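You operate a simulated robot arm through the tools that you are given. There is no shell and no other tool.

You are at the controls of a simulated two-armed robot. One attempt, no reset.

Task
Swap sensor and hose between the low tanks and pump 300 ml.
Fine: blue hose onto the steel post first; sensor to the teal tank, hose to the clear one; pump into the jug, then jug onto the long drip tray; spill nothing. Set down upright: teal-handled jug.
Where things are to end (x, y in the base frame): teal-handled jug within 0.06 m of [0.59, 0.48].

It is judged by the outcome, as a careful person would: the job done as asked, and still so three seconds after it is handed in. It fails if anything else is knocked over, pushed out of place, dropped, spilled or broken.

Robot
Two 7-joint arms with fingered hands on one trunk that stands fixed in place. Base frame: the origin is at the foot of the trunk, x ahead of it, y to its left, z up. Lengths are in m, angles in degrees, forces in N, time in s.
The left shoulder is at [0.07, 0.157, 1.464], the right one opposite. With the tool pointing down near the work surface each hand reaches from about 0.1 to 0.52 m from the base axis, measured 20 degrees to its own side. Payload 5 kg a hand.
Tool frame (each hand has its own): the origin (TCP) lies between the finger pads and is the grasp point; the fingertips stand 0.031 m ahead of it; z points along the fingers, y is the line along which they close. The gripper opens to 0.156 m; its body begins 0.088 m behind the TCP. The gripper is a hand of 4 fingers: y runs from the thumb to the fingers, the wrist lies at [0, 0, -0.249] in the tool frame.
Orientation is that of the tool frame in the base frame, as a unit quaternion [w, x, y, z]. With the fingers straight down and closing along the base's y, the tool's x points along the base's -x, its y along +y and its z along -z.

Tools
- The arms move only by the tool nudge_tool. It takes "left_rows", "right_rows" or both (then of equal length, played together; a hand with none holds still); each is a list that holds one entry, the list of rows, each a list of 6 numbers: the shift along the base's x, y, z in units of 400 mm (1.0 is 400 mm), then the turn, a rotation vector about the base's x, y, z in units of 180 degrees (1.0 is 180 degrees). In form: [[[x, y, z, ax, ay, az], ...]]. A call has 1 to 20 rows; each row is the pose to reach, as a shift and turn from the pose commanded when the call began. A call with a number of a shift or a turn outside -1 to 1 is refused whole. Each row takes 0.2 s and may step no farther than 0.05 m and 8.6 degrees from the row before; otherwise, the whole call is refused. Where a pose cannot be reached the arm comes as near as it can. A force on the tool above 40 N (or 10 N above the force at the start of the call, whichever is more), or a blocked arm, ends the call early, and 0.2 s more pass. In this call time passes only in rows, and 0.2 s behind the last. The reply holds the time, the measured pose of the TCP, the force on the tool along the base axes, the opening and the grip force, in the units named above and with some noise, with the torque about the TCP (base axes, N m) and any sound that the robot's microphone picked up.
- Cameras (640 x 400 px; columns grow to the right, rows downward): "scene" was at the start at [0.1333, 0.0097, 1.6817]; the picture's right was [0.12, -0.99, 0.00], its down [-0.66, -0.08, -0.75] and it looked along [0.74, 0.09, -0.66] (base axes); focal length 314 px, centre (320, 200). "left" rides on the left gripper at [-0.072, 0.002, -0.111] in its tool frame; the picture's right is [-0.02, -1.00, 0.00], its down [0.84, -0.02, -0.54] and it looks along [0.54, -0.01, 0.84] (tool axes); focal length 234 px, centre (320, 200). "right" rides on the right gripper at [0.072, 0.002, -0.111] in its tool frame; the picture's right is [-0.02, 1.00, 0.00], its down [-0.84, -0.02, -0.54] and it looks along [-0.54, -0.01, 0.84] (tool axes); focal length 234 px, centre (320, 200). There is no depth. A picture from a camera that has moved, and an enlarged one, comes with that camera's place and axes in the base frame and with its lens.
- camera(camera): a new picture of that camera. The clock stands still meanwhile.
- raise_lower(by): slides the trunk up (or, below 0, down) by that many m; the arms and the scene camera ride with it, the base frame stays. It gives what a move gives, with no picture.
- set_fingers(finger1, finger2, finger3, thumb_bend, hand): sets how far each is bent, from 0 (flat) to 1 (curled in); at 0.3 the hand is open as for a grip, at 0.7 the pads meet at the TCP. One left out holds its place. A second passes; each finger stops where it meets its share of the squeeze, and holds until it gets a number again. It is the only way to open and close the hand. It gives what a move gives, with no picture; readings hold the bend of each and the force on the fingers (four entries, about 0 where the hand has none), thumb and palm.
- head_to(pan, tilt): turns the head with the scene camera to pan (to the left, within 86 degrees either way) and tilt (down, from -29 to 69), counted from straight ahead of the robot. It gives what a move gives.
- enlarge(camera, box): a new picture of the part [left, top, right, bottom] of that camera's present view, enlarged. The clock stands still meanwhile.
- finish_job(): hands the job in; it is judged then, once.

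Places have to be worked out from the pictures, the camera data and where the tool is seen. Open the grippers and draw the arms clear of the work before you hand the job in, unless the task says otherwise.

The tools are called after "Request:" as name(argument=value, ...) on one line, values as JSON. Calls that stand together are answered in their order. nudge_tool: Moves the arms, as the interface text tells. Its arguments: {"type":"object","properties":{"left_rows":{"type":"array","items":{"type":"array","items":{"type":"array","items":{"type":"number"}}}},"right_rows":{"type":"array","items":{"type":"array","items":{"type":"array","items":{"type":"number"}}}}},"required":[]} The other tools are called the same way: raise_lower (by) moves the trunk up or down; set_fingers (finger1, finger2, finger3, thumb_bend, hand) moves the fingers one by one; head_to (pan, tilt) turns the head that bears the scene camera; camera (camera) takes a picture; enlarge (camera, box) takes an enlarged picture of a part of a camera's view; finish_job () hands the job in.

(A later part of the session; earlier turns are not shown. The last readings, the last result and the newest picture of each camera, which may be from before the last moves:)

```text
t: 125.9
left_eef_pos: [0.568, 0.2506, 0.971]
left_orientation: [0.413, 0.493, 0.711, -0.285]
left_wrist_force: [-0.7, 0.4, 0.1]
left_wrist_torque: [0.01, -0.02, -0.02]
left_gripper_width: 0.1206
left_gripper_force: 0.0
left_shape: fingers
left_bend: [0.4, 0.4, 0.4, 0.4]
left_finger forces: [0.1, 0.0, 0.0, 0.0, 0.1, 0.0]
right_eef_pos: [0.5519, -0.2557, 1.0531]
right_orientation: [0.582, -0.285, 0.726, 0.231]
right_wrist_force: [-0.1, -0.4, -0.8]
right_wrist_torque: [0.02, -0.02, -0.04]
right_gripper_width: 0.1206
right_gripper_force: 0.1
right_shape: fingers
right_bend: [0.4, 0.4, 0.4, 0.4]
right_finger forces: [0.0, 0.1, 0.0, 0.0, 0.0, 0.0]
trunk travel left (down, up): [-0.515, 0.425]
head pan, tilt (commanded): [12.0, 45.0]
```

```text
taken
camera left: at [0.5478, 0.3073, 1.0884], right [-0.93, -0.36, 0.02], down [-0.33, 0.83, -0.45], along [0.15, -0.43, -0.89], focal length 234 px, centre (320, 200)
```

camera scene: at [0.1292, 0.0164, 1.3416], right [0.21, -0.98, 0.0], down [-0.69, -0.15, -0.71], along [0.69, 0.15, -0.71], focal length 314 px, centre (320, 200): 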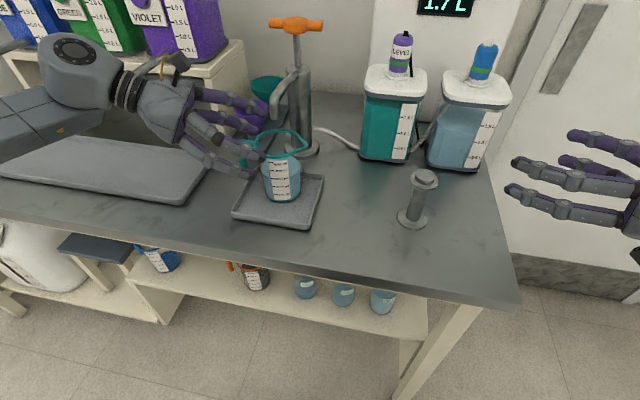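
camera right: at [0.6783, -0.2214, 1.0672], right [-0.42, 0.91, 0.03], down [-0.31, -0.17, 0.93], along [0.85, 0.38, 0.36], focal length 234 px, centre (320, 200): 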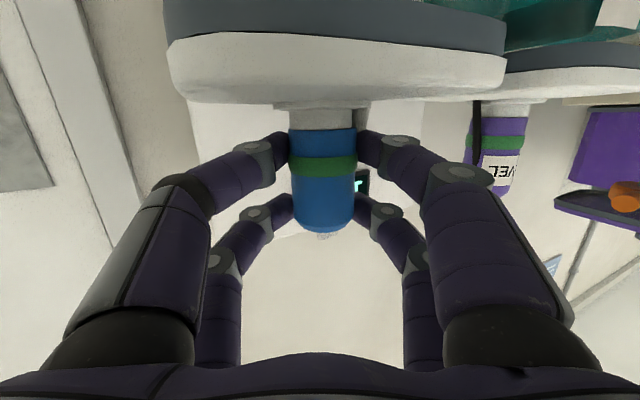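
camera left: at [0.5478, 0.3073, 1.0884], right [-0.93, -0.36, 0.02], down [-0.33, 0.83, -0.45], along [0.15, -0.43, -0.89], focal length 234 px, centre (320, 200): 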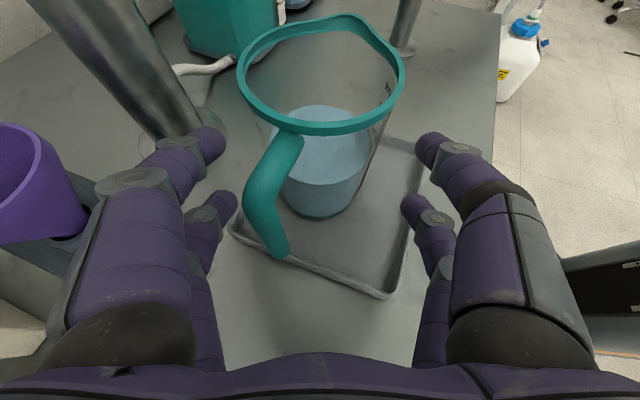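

Centred now with the handle between the finger pairs. I advance the last 4 cm along the hand's direction.

Request:
nudge_tool(left_rows=[[[0.0123, -0.0333, -0.005, 0, 0, 0], [0.0247, -0.0665, -0.01, 0, 0, 0], [0.037, -0.0998, -0.015, 0, 0, 0]]])

Request:
camera(camera="left")

Request:
enlarge(camera="scene", box=[200, 60, 340, 240])

```text
t: 126.7
left_eef_pos: [0.5836, 0.211, 0.9626]
left_orientation: [0.411, 0.492, 0.713, -0.284]
left_wrist_force: [0.0, -0.4, -0.6]
left_wrist_torque: [0.01, 0.06, 0.0]
left_gripper_width: 0.1205
left_gripper_force: 0.0
left_shape: fingers
left_bend: [0.4, 0.4, 0.4, 0.4]
left_finger forces: [0.0, 0.1, 0.1, 0.1, 0.0, 0.0]
right_eef_pos: [0.5529, -0.2568, 1.0542]
right_orientation: [0.581, -0.285, 0.726, 0.231]
right_wrist_force: [0.2, 0.2, 0.2]
right_wrist_torque: [-0.01, 0.03, 0.02]
right_gripper_width: 0.1206
right_gripper_force: 0.1
right_shape: fingers
right_bend: [0.4, 0.4, 0.4, 0.4]
right_finger forces: [0.0, 0.0, 0.0, 0.0, 0.0, 0.0]
trunk travel left (down, up): [-0.515, 0.425]
head pan, tilt (commanded): [12.0, 45.0]
```

```text
taken
camera left: at [0.5633, 0.2673, 1.0811], right [-0.93, -0.37, 0.02], down [-0.33, 0.83, -0.45], along [0.15, -0.43, -0.89], focal length 234 px, centre (320, 200)
```

left: 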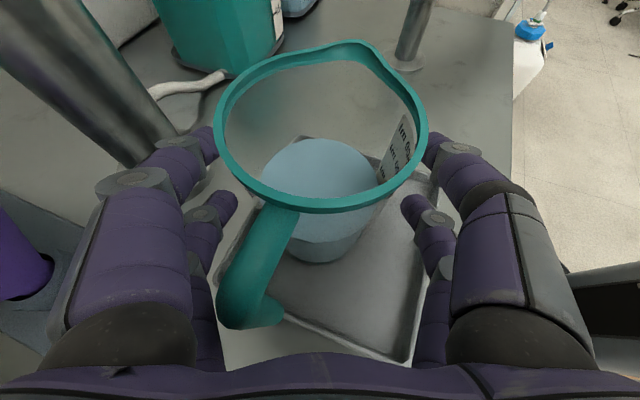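

```text
2.22 times, centred on (270, 150) of scene
camera zoom: at [0.1299, 0.0162, 1.3414], right [0.21, -0.98, 0.0], down [-0.69, -0.15, -0.71], along [0.69, 0.15, -0.71], focal length 697 px, centre (431, 311)
```

zoom: 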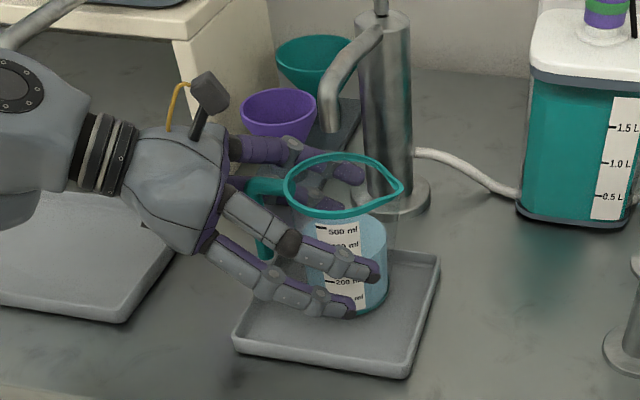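

The fingers flank the jug below the rim, handle inside, spout well clear. I close gently to first contact.

Request:
set_fingers(hand="left", finger1=0.49, finger2=0.49, finger3=0.49, thumb_bend=0.49)

Request:
camera(camera="left")

```text
t: 127.7
left_eef_pos: [0.5834, 0.2111, 0.9633]
left_orientation: [0.412, 0.492, 0.712, -0.285]
left_wrist_force: [0.8, -0.2, -0.1]
left_wrist_torque: [-0.02, 0.04, -0.01]
left_gripper_width: 0.0863
left_gripper_force: 0.1
left_shape: fingers
left_bend: [0.48, 0.49, 0.49, 0.49]
left_finger forces: [0.6, 0.0, 0.0, 0.0, 0.1, 0.0]
right_eef_pos: [0.5517, -0.2564, 1.0537]
right_orientation: [0.581, -0.285, 0.726, 0.232]
right_wrist_force: [-0.2, -0.7, -1.1]
right_wrist_torque: [0.0, -0.03, -0.03]
right_gripper_width: 0.1207
right_gripper_force: 0.0
right_shape: fingers
right_bend: [0.4, 0.4, 0.4, 0.4]
right_finger forces: [0.0, 0.0, 0.0, 0.0, 0.1, 0.0]
trunk travel left (down, up): [-0.515, 0.425]
head pan, tilt (commanded): [12.0, 45.0]
```

```text
taken
camera left: at [0.5629, 0.2674, 1.0814], right [-0.93, -0.36, 0.02], down [-0.33, 0.83, -0.45], along [0.15, -0.43, -0.89], focal length 234 px, centre (320, 200)
```

left: 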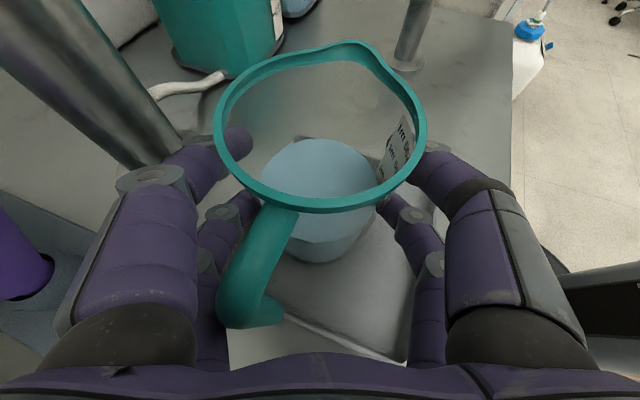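

Light contact by finger1 only. I close a little more and watch how the jug responds.

Request:
set_fingers(hand="left", finger1=0.54, finger2=0.54, finger3=0.54, thumb_bend=0.52)

Request:
camera(camera="left")

Request:
enlarge(camera="scene", box=[200, 60, 340, 240])

```text
t: 128.7
left_eef_pos: [0.5831, 0.2103, 0.9634]
left_orientation: [0.411, 0.493, 0.712, -0.285]
left_wrist_force: [0.3, 0.2, -0.1]
left_wrist_torque: [0.0, 0.04, 0.01]
left_gripper_width: 0.0791
left_gripper_force: 6.0
left_shape: fingers
left_bend: [0.5, 0.51, 0.5, 0.52]
left_finger forces: [3.9, 2.3, 3.9, 0.0, 1.3, 0.1]
right_eef_pos: [0.5514, -0.2556, 1.054]
right_orientation: [0.582, -0.284, 0.726, 0.23]
right_wrist_force: [0.4, -0.1, 0.1]
right_wrist_torque: [0.02, 0.06, 0.03]
right_gripper_width: 0.1205
right_gripper_force: 0.0
right_shape: fingers
right_bend: [0.4, 0.4, 0.4, 0.4]
right_finger forces: [0.0, 0.1, 0.1, 0.1, 0.0, 0.0]
trunk travel left (down, up): [-0.515, 0.425]
head pan, tilt (commanded): [12.0, 45.0]
```

```text
taken
camera left: at [0.5629, 0.2674, 1.0814], right [-0.93, -0.36, 0.02], down [-0.33, 0.83, -0.45], along [0.15, -0.43, -0.89], focal length 234 px, centre (320, 200)
```

left: 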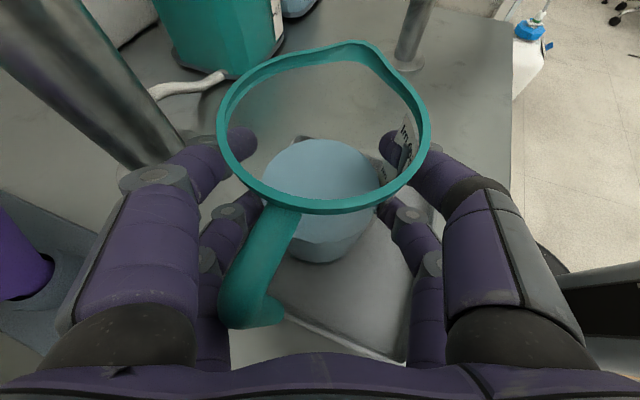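

```text
2.22 times, centred on (270, 150) of scene
camera zoom: at [0.1295, 0.0165, 1.3415], right [0.21, -0.98, 0.0], down [-0.69, -0.15, -0.71], along [0.69, 0.15, -0.71], focal length 697 px, centre (431, 311)
```

zoom: 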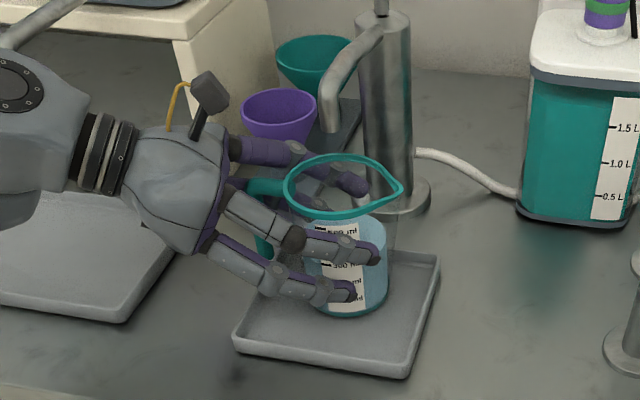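

All four fingers touch with 1–4 N and the jug is steady. I firm the grip evenly to about 8 N each.

Request:
set_fingers(hand="left", finger1=0.66, finger2=0.66, finger3=0.66, thumb_bend=0.55)

Request:
camera(camera="left")

```text
t: 129.7
left_eef_pos: [0.5829, 0.2108, 0.9631]
left_orientation: [0.412, 0.492, 0.713, -0.284]
left_wrist_force: [2.6, 0.2, 0.9]
left_wrist_torque: [0.02, 0.04, 0.01]
left_gripper_width: 0.0772
left_gripper_force: 17.4
left_shape: fingers
left_bend: [0.5, 0.52, 0.51, 0.53]
left_finger forces: [9.1, 8.7, 10.1, 0.0, 6.5, 0.0]
right_eef_pos: [0.5524, -0.2566, 1.0541]
right_orientation: [0.582, -0.285, 0.726, 0.232]
right_wrist_force: [0.4, -0.2, 0.2]
right_wrist_torque: [-0.01, 0.02, -0.01]
right_gripper_width: 0.1203
right_gripper_force: 0.1
right_shape: fingers
right_bend: [0.4, 0.4, 0.4, 0.4]
right_finger forces: [0.0, 0.0, 0.1, 0.1, 0.0, 0.1]
trunk travel left (down, up): [-0.515, 0.425]
head pan, tilt (commanded): [12.0, 45.0]
```

```text
taken
camera left: at [0.5629, 0.2674, 1.0814], right [-0.93, -0.36, 0.02], down [-0.33, 0.83, -0.45], along [0.15, -0.43, -0.89], focal length 234 px, centre (320, 200)
```

left: 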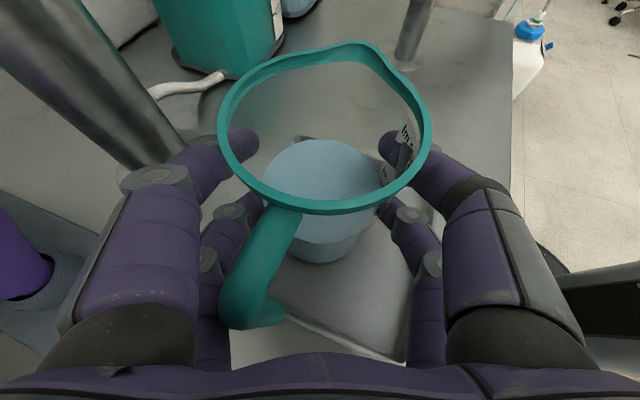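

Firm, balanced grip and the jug unchanged. I lift 1.8 cm with the trunk, staying below the spout tip.

Request:
raise_lower(by=0.018)

Request:
camera(camera="left")

Request:
enlarge(camera="scene", box=[200, 60, 340, 240])

```text
t: 130.3
left_eef_pos: [0.5836, 0.212, 0.9812]
left_orientation: [0.411, 0.492, 0.713, -0.285]
left_wrist_force: [0.6, 0.2, -3.2]
left_wrist_torque: [-0.02, -0.01, 0.0]
left_gripper_width: 0.0776
left_gripper_force: 16.9
left_shape: fingers
left_bend: [0.5, 0.52, 0.51, 0.53]
left_finger forces: [8.5, 8.4, 10.5, 0.0, 6.6, 0.0]
right_eef_pos: [0.5528, -0.2561, 1.0713]
right_orientation: [0.582, -0.285, 0.725, 0.233]
right_wrist_force: [-0.4, -0.3, 0.3]
right_wrist_torque: [-0.01, 0.0, 0.01]
right_gripper_width: 0.1206
right_gripper_force: 0.0
right_shape: fingers
right_bend: [0.4, 0.4, 0.4, 0.4]
right_finger forces: [0.0, 0.0, 0.0, 0.1, 0.1, 0.0]
trunk travel left (down, up): [-0.533, 0.407]
head pan, tilt (commanded): [12.0, 45.0]
```

```text
taken
camera left: at [0.5634, 0.2676, 1.0988], right [-0.93, -0.36, 0.02], down [-0.33, 0.83, -0.45], along [0.15, -0.43, -0.89], focal length 234 px, centre (320, 200)
```

left: 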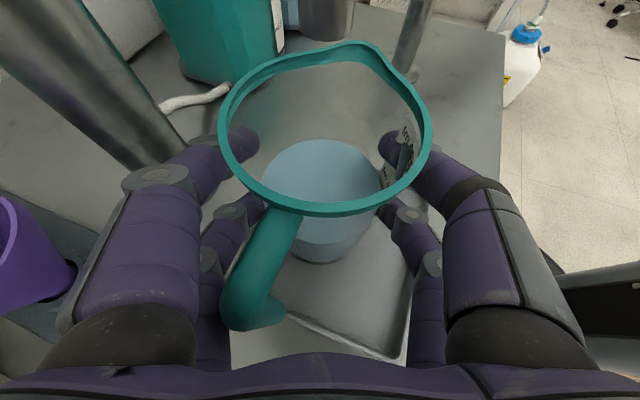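

```text
2.22 times, centred on (270, 150) of scene
camera zoom: at [0.1302, 0.0166, 1.3594], right [0.21, -0.98, 0.0], down [-0.69, -0.15, -0.71], along [0.69, 0.15, -0.71], focal length 697 px, centre (431, 311)
```

zoom: 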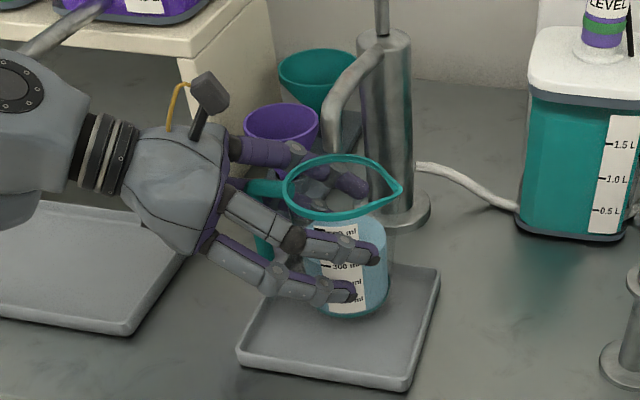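

The jug lifted cleanly (about 3 N) without shifting in the hand. I raise 1 cm more to clear the tray lip, then draw it slowly out from under the spout toward the robot.

Request:
raise_lower(by=0.01)

Request:
nudge_tool(left_rows=[[[-0.015, 0.003, 0, 0, 0, 0], [-0.04, 0.008, 0, 0, 0, 0], [-0.07, 0.014, 0, 0, 0, 0], [-0.1, 0.02, 0, 0, 0, 0], [-0.13, 0.026, 0, 0, 0, 0], [-0.16, 0.032, 0, 0, 0, 0], [-0.19, 0.038, 0, 0, 0, 0], [-0.215, 0.044, 0, 0, 0, 0], [-0.23, 0.048, 0, 0, 0, 0]]])

Request:
camera(camera="left")

Request:
camera(camera="scene")

```text
t: 130.9
left_eef_pos: [0.5842, 0.2111, 0.991]
left_orientation: [0.411, 0.492, 0.712, -0.285]
left_wrist_force: [-0.1, -0.2, -3.8]
left_wrist_torque: [-0.02, 0.02, 0.0]
left_gripper_width: 0.0775
left_gripper_force: 17.1
left_shape: fingers
left_bend: [0.5, 0.52, 0.51, 0.53]
left_finger forces: [8.5, 8.5, 10.5, 0.0, 6.5, 0.0]
right_eef_pos: [0.5522, -0.2562, 1.0816]
right_orientation: [0.582, -0.284, 0.727, 0.23]
right_wrist_force: [0.5, 0.2, -1.0]
right_wrist_torque: [-0.04, 0.03, -0.01]
right_gripper_width: 0.1206
right_gripper_force: 0.0
right_shape: fingers
right_bend: [0.4, 0.4, 0.4, 0.4]
right_finger forces: [0.1, 0.0, 0.0, 0.0, 0.0, 0.1]
trunk travel left (down, up): [-0.543, 0.397]
head pan, tilt (commanded): [12.0, 45.0]
```

```text
t: 132.9
left_eef_pos: [0.4903, 0.2301, 0.9921]
left_orientation: [0.411, 0.493, 0.712, -0.285]
left_wrist_force: [0.2, -0.4, -4.2]
left_wrist_torque: [-0.04, 0.04, 0.0]
left_gripper_width: 0.0775
left_gripper_force: 17.4
left_shape: fingers
left_bend: [0.5, 0.52, 0.5, 0.53]
left_finger forces: [8.5, 8.5, 10.6, 0.0, 6.5, 0.1]
right_eef_pos: [0.5525, -0.2565, 1.081]
right_orientation: [0.582, -0.285, 0.726, 0.232]
right_wrist_force: [0.5, -0.1, -0.5]
right_wrist_torque: [-0.03, -0.01, 0.01]
right_gripper_width: 0.1205
right_gripper_force: 0.0
right_shape: fingers
right_bend: [0.4, 0.4, 0.4, 0.4]
right_finger forces: [0.1, 0.0, 0.0, 0.0, 0.1, 0.1]
trunk travel left (down, up): [-0.543, 0.397]
head pan, tilt (commanded): [12.0, 45.0]
```

```text
taken
camera left: at [0.471, 0.2863, 1.1099], right [-0.93, -0.36, 0.02], down [-0.33, 0.83, -0.45], along [0.15, -0.43, -0.89], focal length 234 px, centre (320, 200)
```

left: 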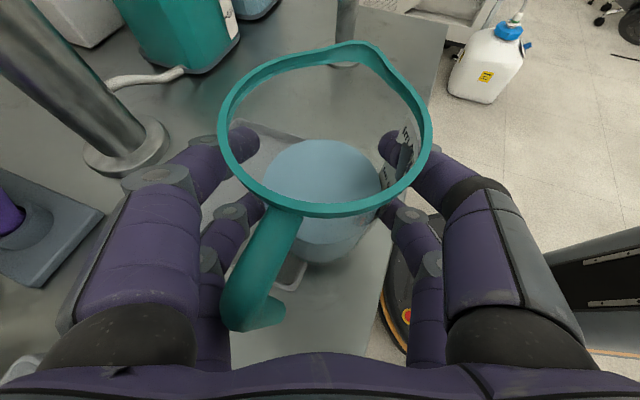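

```text
taken
camera scene: at [0.1295, 0.0166, 1.3695], right [0.21, -0.98, 0.0], down [-0.69, -0.15, -0.71], along [0.69, 0.15, -0.71], focal length 314 px, centre (320, 200)
```

scene: 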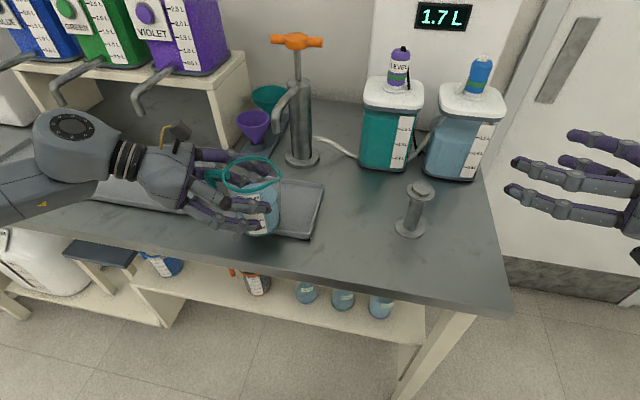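

The jug is clear of the spout, water level. Before carrying it over I zoom on the long tray and the taps above it to locate the violet tap tip precisely.

Request:
enlarge(camera="scene", box=[30, 50, 230, 230])

Request:
head_to(pan=40, tilt=40)

Request:
camera(camera="scene")

```text
2.22 times, centred on (130, 140) of scene
camera zoom: at [0.1295, 0.0166, 1.3695], right [0.21, -0.98, 0.0], down [-0.69, -0.15, -0.71], along [0.69, 0.15, -0.71], focal length 697 px, centre (742, 333)
```

zoom: 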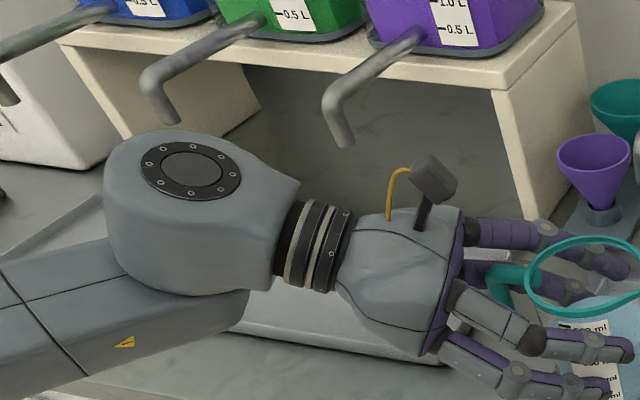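

```text
t: 133.8
left_eef_pos: [0.4917, 0.2302, 0.9918]
left_orientation: [0.411, 0.492, 0.712, -0.284]
left_wrist_force: [0.4, -0.3, -4.2]
left_wrist_torque: [-0.02, -0.02, 0.02]
left_gripper_width: 0.077
left_gripper_force: 17.3
left_shape: fingers
left_bend: [0.5, 0.52, 0.5, 0.53]
left_finger forces: [8.6, 8.5, 10.6, 0.1, 6.4, 0.0]
right_eef_pos: [0.5526, -0.2558, 1.0821]
right_orientation: [0.582, -0.283, 0.727, 0.23]
right_wrist_force: [-0.6, 0.2, 0.2]
right_wrist_torque: [0.01, -0.03, 0.04]
right_gripper_width: 0.1207
right_gripper_force: 0.1
right_shape: fingers
right_bend: [0.4, 0.4, 0.4, 0.4]
right_finger forces: [0.0, 0.0, 0.0, 0.1, 0.0, 0.1]
trunk travel left (down, up): [-0.543, 0.397]
head pan, tilt (commanded): [40.0, 40.0]
```

```text
taken
camera scene: at [0.1153, 0.0543, 1.3767], right [0.64, -0.77, 0.0], down [-0.49, -0.41, -0.77], along [0.59, 0.49, -0.64], focal length 314 px, centre (320, 200)
```

scene: 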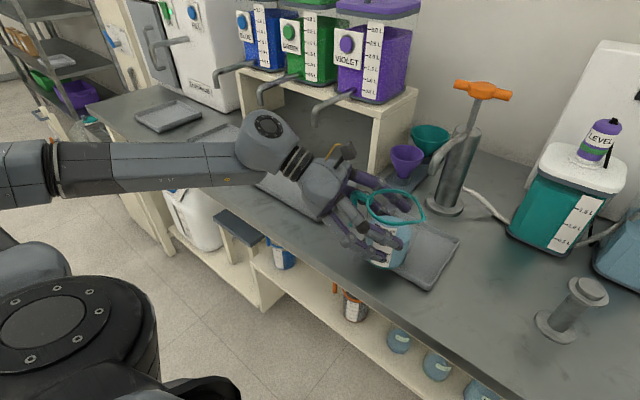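

Triangulation over a larger baseline puts the violet tap tip at about [0.592, 0.468, 1.055], right above the goal, so the jug must go in low. I raise 1.5 cm for the trip over the lips and carry it slowly left, turning the yaw toward -30°.

Request:
raise_lower(by=0.015)

Request:
nudge_tool(left_rows=[[[-0.001, 0.016, 0, 0, 0, 0.008], [-0.002, 0.045, 0, 0, 0, 0.022], [-0.004, 0.078, 0, 0, 0, 0.038], [-0.006, 0.111, 0, 0, 0, 0.054], [-0.007, 0.144, 0, 0, 0, 0.07], [-0.009, 0.177, 0, 0, 0, 0.086], [-0.01, 0.21, 0, 0, 0, 0.102], [-0.012, 0.243, 0, 0, 0, 0.118], [-0.014, 0.276, 0, 0, 0, 0.134], [-0.016, 0.309, 0, 0, 0, 0.15], [-0.018, 0.342, 0, 0, 0, 0.166], [-0.019, 0.375, 0, 0, 0, 0.182], [-0.02, 0.405, 0, 0, 0, 0.197], [-0.021, 0.43, 0, 0, 0, 0.21], [-0.022, 0.449, 0, 0, 0, 0.219]]])

Request:
camera(camera="left")

Request:
camera(camera="scene")

```text
t: 134.4
left_eef_pos: [0.4914, 0.2299, 1.0059]
left_orientation: [0.411, 0.493, 0.711, -0.286]
left_wrist_force: [0.0, -0.1, -3.8]
left_wrist_torque: [-0.02, 0.0, -0.01]
left_gripper_width: 0.0773
left_gripper_force: 16.9
left_shape: fingers
left_bend: [0.5, 0.52, 0.5, 0.53]
left_finger forces: [8.4, 8.5, 10.5, 0.0, 6.4, 0.0]
right_eef_pos: [0.5523, -0.2572, 1.0974]
right_orientation: [0.581, -0.285, 0.726, 0.231]
right_wrist_force: [0.4, -0.8, -0.2]
right_wrist_torque: [0.0, 0.01, 0.0]
right_gripper_width: 0.1206
right_gripper_force: 0.0
right_shape: fingers
right_bend: [0.4, 0.4, 0.4, 0.4]
right_finger forces: [0.0, 0.0, 0.0, 0.0, 0.0, 0.0]
trunk travel left (down, up): [-0.558, 0.382]
head pan, tilt (commanded): [40.0, 40.0]
```

```text
t: 137.7
left_eef_pos: [0.4832, 0.4098, 1.0068]
left_orientation: [0.484, 0.223, 0.836, -0.13]
left_wrist_force: [0.1, 0.0, -4.1]
left_wrist_torque: [-0.01, -0.02, 0.01]
left_gripper_width: 0.0774
left_gripper_force: 16.9
left_shape: fingers
left_bend: [0.5, 0.52, 0.5, 0.53]
left_finger forces: [8.5, 8.4, 10.6, 0.1, 6.6, 0.0]
right_eef_pos: [0.5526, -0.2571, 1.0959]
right_orientation: [0.582, -0.284, 0.727, 0.231]
right_wrist_force: [0.7, 1.3, -0.5]
right_wrist_torque: [0.01, -0.02, -0.02]
right_gripper_width: 0.1206
right_gripper_force: 0.1
right_shape: fingers
right_bend: [0.4, 0.4, 0.4, 0.4]
right_finger forces: [0.0, 0.0, 0.0, 0.1, 0.0, 0.0]
trunk travel left (down, up): [-0.558, 0.382]
head pan, tilt (commanded): [40.0, 40.0]
```

```text
taken
camera left: at [0.4303, 0.4402, 1.1249], right [-0.49, -0.87, 0.02], down [-0.78, 0.43, -0.45], along [0.39, -0.24, -0.89], focal length 234 px, centre (320, 200)
```

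left: 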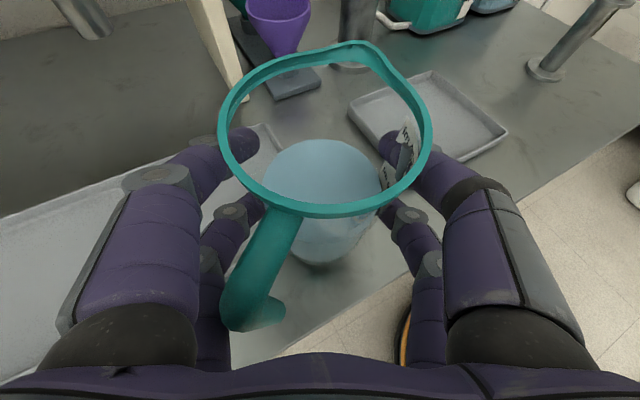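

```text
taken
camera scene: at [0.1151, 0.0546, 1.3917], right [0.64, -0.77, 0.0], down [-0.49, -0.41, -0.77], along [0.59, 0.49, -0.64], focal length 314 px, centre (320, 200)
```

scene: 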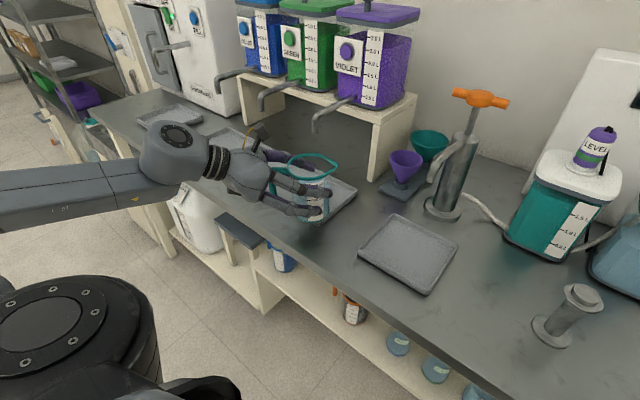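

Carried steadily, water calm. I zoom both cameras to pin down the violet tap tip and the tray's right end from this viewpoint.

Request:
enlarge(camera="left", box=[0, 0, 280, 240])

Request:
enlarge(camera="scene", box=[200, 60, 380, 240])

```text
1.67 times, centred on (140, 120) of left
camera zoom: at [0.4303, 0.4402, 1.1249], right [-0.49, -0.87, 0.02], down [-0.78, 0.43, -0.45], along [0.39, -0.24, -0.89], focal length 390 px, centre (620, 333)
```

zoom: 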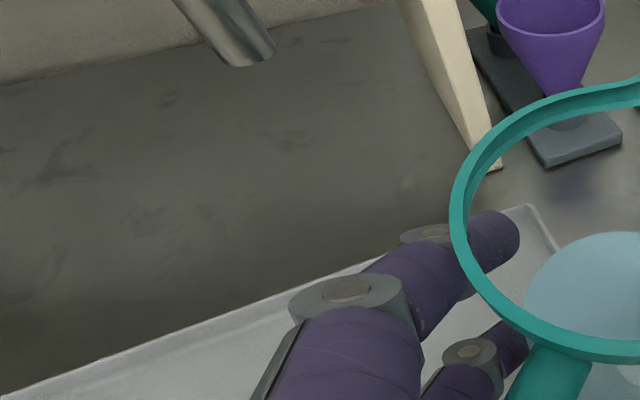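

```text
2.22 times, centred on (290, 150) of scene
camera zoom: at [0.1151, 0.0546, 1.3917], right [0.64, -0.77, 0.0], down [-0.49, -0.41, -0.77], along [0.59, 0.49, -0.64], focal length 697 px, centre (387, 311)
```

zoom: 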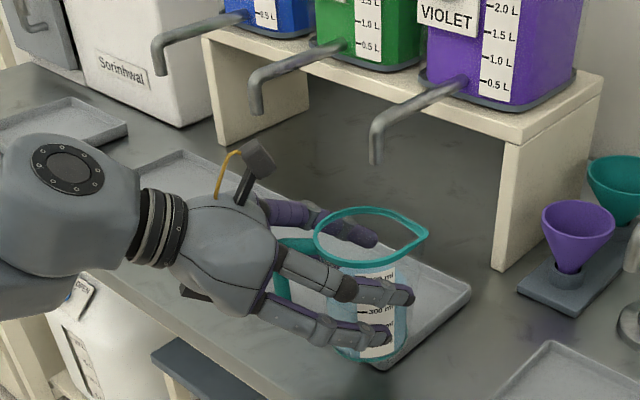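

Tap tip confirmed at [0.601, 0.477, 1.054]; the tray's right end is y≈0.385. I bring the jug to about [0.53, 0.44], still short of the tap, turning the yaw to -15°.

Request:
nudge_tool(left_rows=[[[0.01, 0.012, 0, 0, 0, 0.011], [0.024, 0.03, 0, 0, 0, 0.028], [0.038, 0.048, 0, 0, 0, 0.045], [0.052, 0.066, 0, 0, 0, 0.062], [0.063, 0.08, 0, 0, 0, 0.075], [0.07, 0.088, 0, 0, 0, 0.0839]]])

Request:
raise_lower(by=-0.02)

Request:
camera(camera="left")

Request:
enlarge(camera="scene", box=[200, 60, 380, 240])

```text
t: 139.1
left_eef_pos: [0.5101, 0.4439, 1.006]
left_orientation: [0.496, 0.112, 0.859, -0.066]
left_wrist_force: [-0.7, -0.1, -3.5]
left_wrist_torque: [-0.03, -0.03, 0.01]
left_gripper_width: 0.0773
left_gripper_force: 16.8
left_shape: fingers
left_bend: [0.5, 0.52, 0.5, 0.53]
left_finger forces: [8.5, 8.5, 10.6, 0.0, 6.5, 0.1]
right_eef_pos: [0.5524, -0.2554, 1.0953]
right_orientation: [0.582, -0.285, 0.725, 0.232]
right_wrist_force: [-0.3, 0.0, 0.8]
right_wrist_torque: [0.0, 0.01, 0.01]
right_gripper_width: 0.1207
right_gripper_force: 0.0
right_shape: fingers
right_bend: [0.4, 0.4, 0.4, 0.4]
right_finger forces: [0.1, 0.1, 0.0, 0.0, 0.0, 0.1]
trunk travel left (down, up): [-0.558, 0.382]
head pan, tilt (commanded): [40.0, 40.0]
```

```text
t: 139.7
left_eef_pos: [0.5101, 0.4447, 0.9864]
left_orientation: [0.496, 0.111, 0.859, -0.064]
left_wrist_force: [0.1, -0.1, -4.0]
left_wrist_torque: [-0.03, -0.02, 0.0]
left_gripper_width: 0.0775
left_gripper_force: 17.4
left_shape: fingers
left_bend: [0.5, 0.52, 0.5, 0.53]
left_finger forces: [8.5, 8.4, 10.6, 0.1, 6.4, 0.0]
right_eef_pos: [0.5512, -0.2567, 1.0774]
right_orientation: [0.581, -0.284, 0.727, 0.23]
right_wrist_force: [-0.1, -1.1, -0.1]
right_wrist_torque: [0.02, 0.02, 0.03]
right_gripper_width: 0.1205
right_gripper_force: 0.0
right_shape: fingers
right_bend: [0.4, 0.4, 0.4, 0.4]
right_finger forces: [0.1, 0.0, 0.0, 0.0, 0.0, 0.1]
trunk travel left (down, up): [-0.538, 0.402]
head pan, tilt (commanded): [40.0, 40.0]
```

```text
taken
camera left: at [0.452, 0.4611, 1.1046], right [-0.24, -0.97, 0.02], down [-0.87, 0.21, -0.45], along [0.44, -0.13, -0.89], focal length 234 px, centre (320, 200)
```

left: 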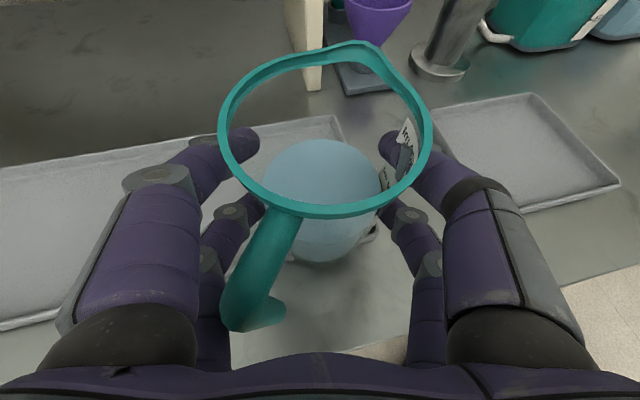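

```text
2.22 times, centred on (290, 150) of scene
camera zoom: at [0.115, 0.0545, 1.3717], right [0.64, -0.77, 0.0], down [-0.49, -0.41, -0.77], along [0.59, 0.49, -0.64], focal length 697 px, centre (387, 311)
```

zoom: 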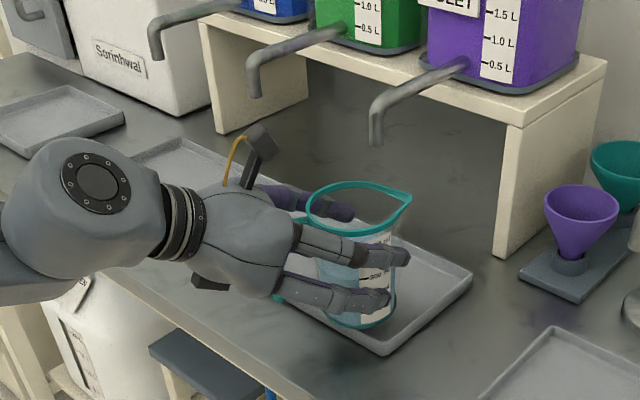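

The jug rides at rim height about 1.025 m, 3 cm under the tap tip. I move it slowly forward to about [0.57, 0.465].

Request:
nudge_tool(left_rows=[[[0.012, 0.008, 0, 0, 0, 0], [0.032, 0.02, 0, 0, 0, 0], [0.054, 0.034, 0, 0, 0, 0], [0.076, 0.048, 0, 0, 0, 0], [0.092, 0.058, 0, 0, 0, 0], [0.1025, 0.065, 0, 0, 0, 0]]])

Request:
camera(camera="left")

Request:
enlarge(camera="scene", box=[200, 60, 380, 240])

```text
t: 141.1
left_eef_pos: [0.5505, 0.4703, 0.9862]
left_orientation: [0.496, 0.112, 0.859, -0.065]
left_wrist_force: [0.8, -0.1, -4.1]
left_wrist_torque: [-0.07, -0.01, -0.04]
left_gripper_width: 0.0775
left_gripper_force: 17.1
left_shape: fingers
left_bend: [0.5, 0.52, 0.5, 0.53]
left_finger forces: [8.5, 8.5, 10.6, 0.0, 6.4, 0.1]
right_eef_pos: [0.5519, -0.2555, 1.0762]
right_orientation: [0.581, -0.285, 0.726, 0.232]
right_wrist_force: [0.3, 0.3, 0.6]
right_wrist_torque: [-0.01, -0.01, 0.02]
right_gripper_width: 0.1207
right_gripper_force: 0.1
right_shape: fingers
right_bend: [0.4, 0.4, 0.4, 0.4]
right_finger forces: [0.1, 0.0, 0.1, 0.0, 0.0, 0.1]
trunk travel left (down, up): [-0.538, 0.402]
head pan, tilt (commanded): [40.0, 40.0]
```

```text
taken
camera left: at [0.4934, 0.4874, 1.1044], right [-0.24, -0.97, 0.02], down [-0.87, 0.21, -0.45], along [0.44, -0.13, -0.89], focal length 234 px, centre (320, 200)
```

left: 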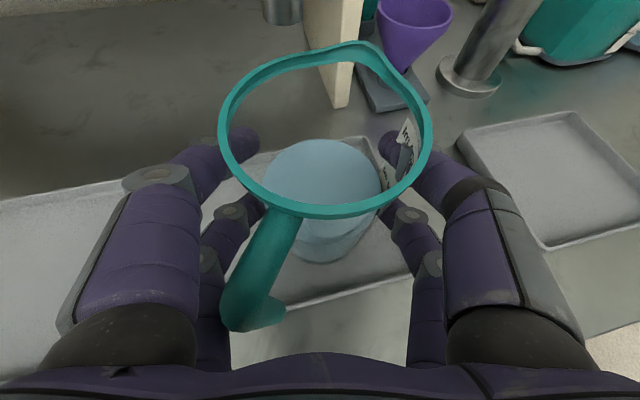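

```text
2.22 times, centred on (290, 150) of scene
camera zoom: at [0.1154, 0.0548, 1.3717], right [0.64, -0.77, 0.0], down [-0.49, -0.41, -0.77], along [0.59, 0.49, -0.64], focal length 697 px, centre (387, 311)
```

zoom: 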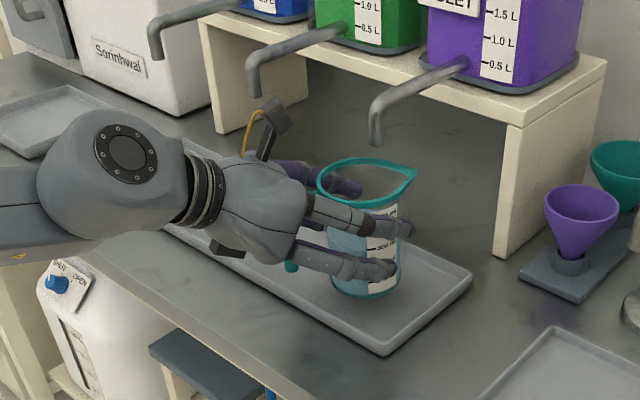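

Jug axis now at about [0.569, 0.467] inside the tray. I lower 1.8 cm, then feel for the tray floor in 2 mm steps.

Request:
nudge_tool(left_rows=[[[0, 0, -0.01, 0, 0, 0], [0, 0, -0.02, 0, 0, 0], [0, 0, -0.03, 0, 0, 0], [0, 0, -0.04, 0, 0, 0], [0, 0, -0.046, 0, 0, 0]]])

Request:
enlarge(camera="scene", box=[260, 110, 350, 230])

```text
t: 142.3
left_eef_pos: [0.551, 0.4715, 0.9685]
left_orientation: [0.495, 0.112, 0.859, -0.065]
left_wrist_force: [0.5, 0.4, -3.1]
left_wrist_torque: [-0.01, 0.02, 0.01]
left_gripper_width: 0.0774
left_gripper_force: 17.5
left_shape: fingers
left_bend: [0.5, 0.52, 0.5, 0.53]
left_finger forces: [8.4, 8.6, 10.6, 0.0, 6.4, 0.1]
right_eef_pos: [0.5522, -0.2554, 1.0764]
right_orientation: [0.582, -0.284, 0.726, 0.231]
right_wrist_force: [0.0, -0.2, -1.0]
right_wrist_torque: [0.02, 0.02, -0.04]
right_gripper_width: 0.1207
right_gripper_force: 0.0
right_shape: fingers
right_bend: [0.4, 0.4, 0.4, 0.4]
right_finger forces: [0.0, 0.1, 0.0, 0.0, 0.0, 0.0]
trunk travel left (down, up): [-0.538, 0.402]
head pan, tilt (commanded): [40.0, 40.0]
```

```text
3.33 times, centred on (305, 170) of scene
camera zoom: at [0.1153, 0.0546, 1.3717], right [0.64, -0.77, 0.0], down [-0.49, -0.41, -0.77], along [0.59, 0.49, -0.64], focal length 1046 px, centre (370, 300)
```

zoom: 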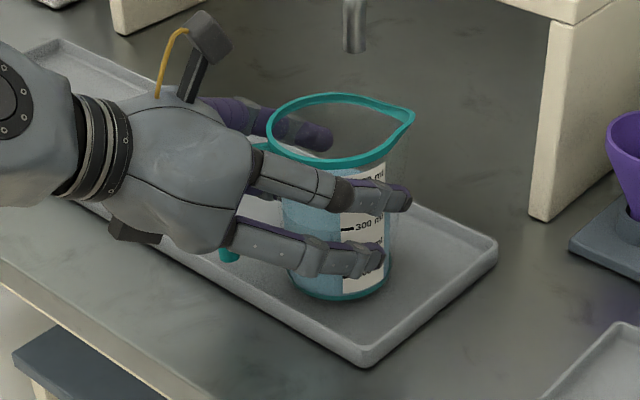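

The label is visible now, so I zoom in to verify the water line against the 300 ml mark before setting down.

Request:
enlarge(camera="scene", box=[275, 135, 330, 205])

Request:
enlarge(camera="left", box=[220, 90, 440, 280])

```text
5.71 times, centred on (302, 170) of scene
camera zoom: at [0.1153, 0.0546, 1.3717], right [0.64, -0.77, 0.0], down [-0.49, -0.41, -0.77], along [0.59, 0.49, -0.64], focal length 1793 px, centre (420, 371)
```

zoom: 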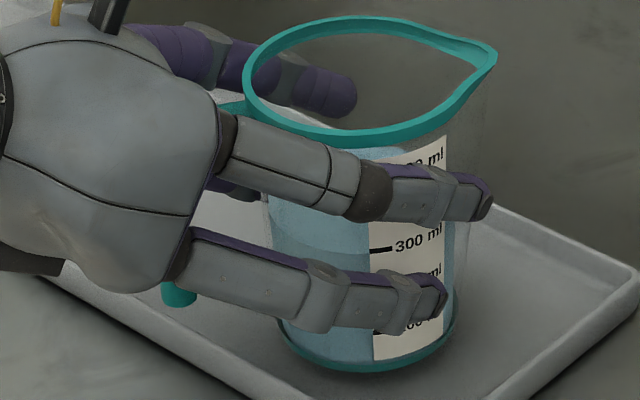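

```text
2.11 times, centred on (330, 185) of left
camera zoom: at [0.4934, 0.4877, 1.0864], right [-0.24, -0.97, 0.02], down [-0.87, 0.21, -0.45], along [0.44, -0.13, -0.89], focal length 493 px, centre (299, 232)
```

zoom: 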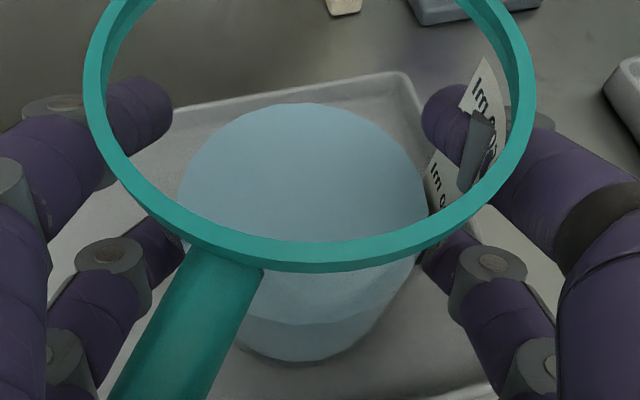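

The surface works out at z≈0.955, i.e. about 6 cm of water, consistent with 300 ml from six clicks. I lower the last millimetres in small steps until the tray takes the weight.

Request:
nudge_tool(left_rows=[[[0, 0, -0.005, 0, 0, 0], [0, 0, -0.01, 0, 0, 0], [0, 0, -0.014, 0, 0, 0]]])

```text
t: 143.1
left_eef_pos: [0.5519, 0.4708, 0.9641]
left_orientation: [0.497, 0.11, 0.858, -0.063]
left_wrist_force: [2.5, 0.1, 2.8]
left_wrist_torque: [-0.04, 0.0, 0.01]
left_gripper_width: 0.0771
left_gripper_force: 17.0
left_shape: fingers
left_bend: [0.5, 0.52, 0.51, 0.53]
left_finger forces: [9.4, 8.8, 10.1, 0.1, 6.5, 0.0]
right_eef_pos: [0.5518, -0.2567, 1.0767]
right_orientation: [0.581, -0.285, 0.726, 0.231]
right_wrist_force: [0.3, 0.2, -0.3]
right_wrist_torque: [-0.01, 0.03, 0.0]
right_gripper_width: 0.1207
right_gripper_force: 0.1
right_shape: fingers
right_bend: [0.4, 0.4, 0.4, 0.4]
right_finger forces: [0.0, 0.0, 0.0, 0.0, 0.0, 0.0]
trunk travel left (down, up): [-0.538, 0.402]
head pan, tilt (commanded): [40.0, 40.0]
```

The force turned from -4 N to +3 N: the jug stands on the tray. I release gently in two steps.

Request:
set_fingers(hand="left", finger1=0.5, finger2=0.5, finger3=0.5, thumb_bend=0.51)

Request:
set_fingers(hand="left", finger1=0.4, finger2=0.4, finger3=0.4, thumb_bend=0.4)

Request:
camera(camera="left")

Request:
enlarge(camera="scene", box=[200, 60, 380, 240])

```text
t: 144.1
left_eef_pos: [0.5514, 0.4708, 0.9632]
left_orientation: [0.496, 0.111, 0.859, -0.064]
left_wrist_force: [0.9, 0.7, 0.7]
left_wrist_torque: [-0.03, -0.03, -0.01]
left_gripper_width: 0.0807
left_gripper_force: 1.1
left_shape: fingers
left_bend: [0.49, 0.5, 0.5, 0.51]
left_finger forces: [1.2, 0.0, 0.4, 0.1, 0.2, 0.0]
right_eef_pos: [0.5524, -0.2567, 1.0746]
right_orientation: [0.582, -0.285, 0.726, 0.231]
right_wrist_force: [-0.4, 0.1, -0.3]
right_wrist_torque: [0.02, -0.01, -0.02]
right_gripper_width: 0.1206
right_gripper_force: 0.0
right_shape: fingers
right_bend: [0.4, 0.4, 0.4, 0.4]
right_finger forces: [0.1, 0.1, 0.1, 0.0, 0.0, 0.1]
trunk travel left (down, up): [-0.538, 0.402]
head pan, tilt (commanded): [40.0, 40.0]
```

```text
t: 145.1
left_eef_pos: [0.5514, 0.4703, 0.9619]
left_orientation: [0.496, 0.111, 0.859, -0.064]
left_wrist_force: [-0.4, 0.2, 0.3]
left_wrist_torque: [-0.02, 0.01, 0.02]
left_gripper_width: 0.1204
left_gripper_force: 0.0
left_shape: fingers
left_bend: [0.4, 0.4, 0.4, 0.4]
left_finger forces: [0.1, 0.0, 0.0, 0.0, 0.0, 0.1]
right_eef_pos: [0.551, -0.2565, 1.0777]
right_orientation: [0.581, -0.285, 0.726, 0.232]
right_wrist_force: [-0.5, 0.3, -0.4]
right_wrist_torque: [0.02, 0.02, 0.0]
right_gripper_width: 0.1207
right_gripper_force: 0.2
right_shape: fingers
right_bend: [0.4, 0.4, 0.4, 0.4]
right_finger forces: [0.0, 0.1, 0.1, 0.0, 0.0, 0.2]
trunk travel left (down, up): [-0.538, 0.402]
head pan, tilt (commanded): [40.0, 40.0]
```

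```text
taken
camera left: at [0.4931, 0.4871, 1.0806], right [-0.24, -0.97, 0.02], down [-0.87, 0.21, -0.45], along [0.44, -0.13, -0.89], focal length 234 px, centre (320, 200)
```

left: 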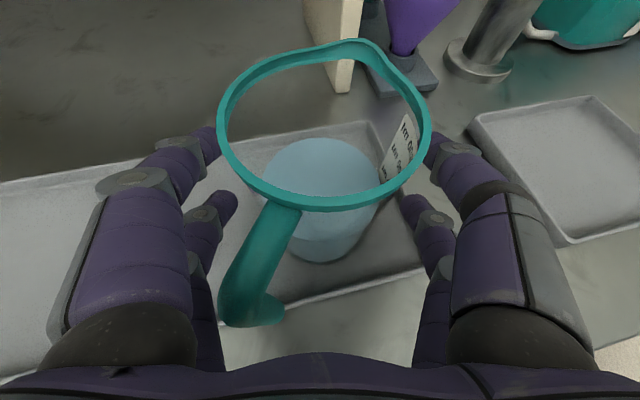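

```text
2.22 times, centred on (290, 150) of scene
camera zoom: at [0.1149, 0.0543, 1.3717], right [0.64, -0.77, 0.0], down [-0.49, -0.41, -0.77], along [0.59, 0.49, -0.64], focal length 697 px, centre (387, 311)
```

zoom: 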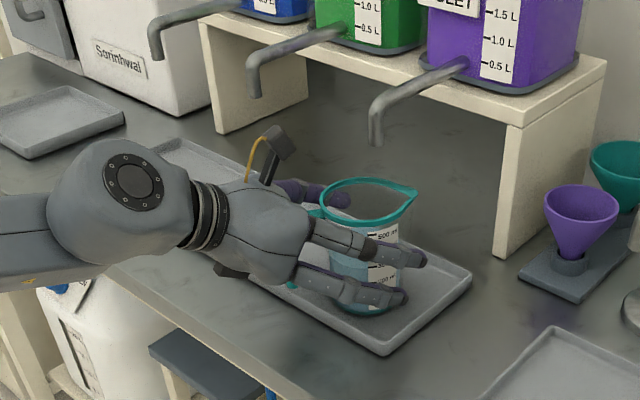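

The jug stands upright on its own. I back the open hand straight out, then up and away.

Request:
nudge_tool(left_rows=[[[-0.04, 0.011, 0, 0, 0, 0], [-0.09, 0.024, 0, 0, 0, 0], [-0.14, 0.038, 0.005, 0, 0, 0], [-0.19, 0.051, 0.015, 0, 0, 0], [-0.24, 0.064, 0.04, 0, 0, 0]]])

Request:
camera(camera="left")

Request:
camera(camera="scene")

```text
t: 146.3
left_eef_pos: [0.4545, 0.4964, 0.9797]
left_orientation: [0.496, 0.111, 0.859, -0.063]
left_wrist_force: [-0.4, -0.9, -0.2]
left_wrist_torque: [0.0, 0.0, 0.0]
left_gripper_width: 0.1203
left_gripper_force: 0.3
left_shape: fingers
left_bend: [0.4, 0.4, 0.4, 0.4]
left_finger forces: [0.0, 0.0, 0.1, 0.0, 0.2, 0.1]
right_eef_pos: [0.5512, -0.2564, 1.0771]
right_orientation: [0.583, -0.284, 0.725, 0.231]
right_wrist_force: [-0.8, 0.0, 0.2]
right_wrist_torque: [0.01, -0.03, -0.02]
right_gripper_width: 0.1205
right_gripper_force: 0.1
right_shape: fingers
right_bend: [0.4, 0.4, 0.4, 0.4]
right_finger forces: [0.0, 0.0, 0.1, 0.1, 0.0, 0.0]
trunk travel left (down, up): [-0.538, 0.402]
head pan, tilt (commanded): [40.0, 40.0]
```

```text
taken
camera left: at [0.3966, 0.5122, 1.0974], right [-0.24, -0.97, 0.02], down [-0.87, 0.21, -0.45], along [0.44, -0.13, -0.89], focal length 234 px, centre (320, 200)
```

left: 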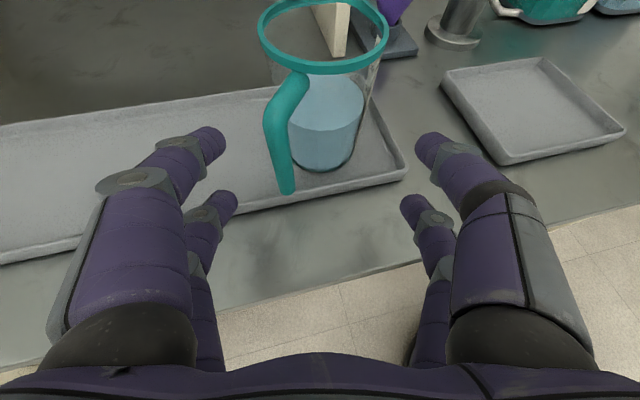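

```text
taken
camera scene: at [0.114, 0.0537, 1.3718], right [0.64, -0.77, 0.0], down [-0.49, -0.41, -0.77], along [0.59, 0.49, -0.64], focal length 314 px, centre (320, 200)
```

scene: 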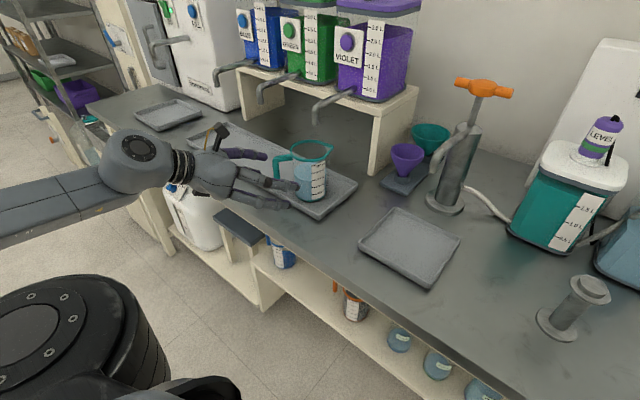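

Clear of the jug. I lift the left hand away, then check the jug's level, position and uprightness.

Request:
nudge_tool(left_rows=[[[-0.02, 0.01, 0.08, 0, 0, 0], [-0.04, 0.02, 0.17, 0, 0, 0], [-0.06, 0.03, 0.27, 0, 0, 0], [-0.06, 0.04, 0.37, 0, 0, 0]]])

Request:
enlarge(camera="scene", box=[265, 130, 365, 230])

Request:
camera(camera="left")

```text
t: 147.3
left_eef_pos: [0.4325, 0.5123, 1.1265]
left_orientation: [0.496, 0.111, 0.859, -0.065]
left_wrist_force: [1.1, 0.2, -0.5]
left_wrist_torque: [-0.01, 0.01, -0.02]
left_gripper_width: 0.1203
left_gripper_force: 0.0
left_shape: fingers
left_bend: [0.4, 0.4, 0.4, 0.4]
left_finger forces: [0.1, 0.0, 0.0, 0.0, 0.1, 0.1]
right_eef_pos: [0.5517, -0.2566, 1.0759]
right_orientation: [0.582, -0.284, 0.727, 0.23]
right_wrist_force: [0.4, 0.0, 0.3]
right_wrist_torque: [-0.01, 0.0, 0.01]
right_gripper_width: 0.1206
right_gripper_force: 0.0
right_shape: fingers
right_bend: [0.4, 0.4, 0.4, 0.4]
right_finger forces: [0.0, 0.1, 0.0, 0.0, 0.0, 0.1]
trunk travel left (down, up): [-0.538, 0.402]
head pan, tilt (commanded): [40.0, 40.0]
```

```text
4.00 times, centred on (315, 180) of scene
camera zoom: at [0.1151, 0.0539, 1.3717], right [0.64, -0.77, 0.0], down [-0.49, -0.41, -0.77], along [0.59, 0.49, -0.64], focal length 1255 px, centre (340, 280)
```

zoom: 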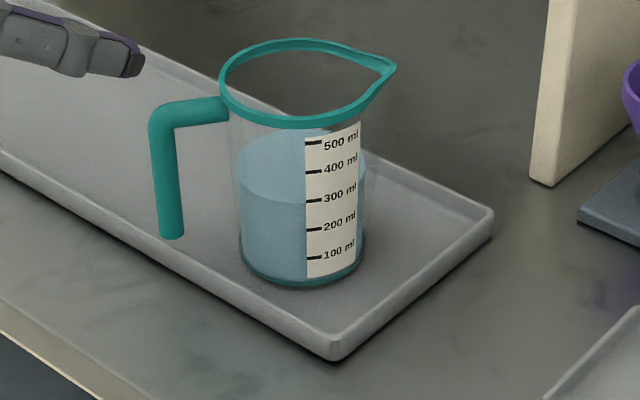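

```text
taken
camera left: at [0.3735, 0.5286, 1.2449], right [-0.24, -0.97, 0.02], down [-0.87, 0.21, -0.45], along [0.44, -0.13, -0.89], focal length 234 px, centre (320, 200)
```

left: 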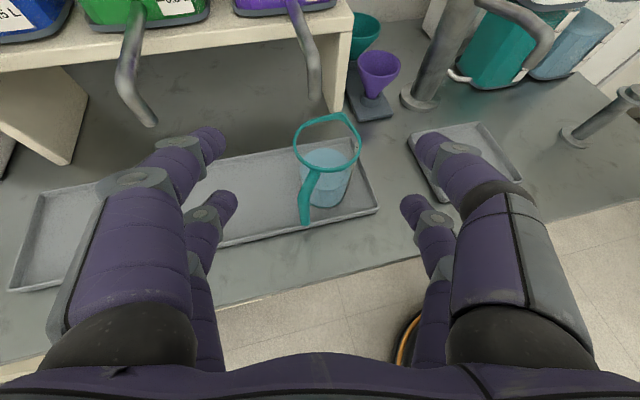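

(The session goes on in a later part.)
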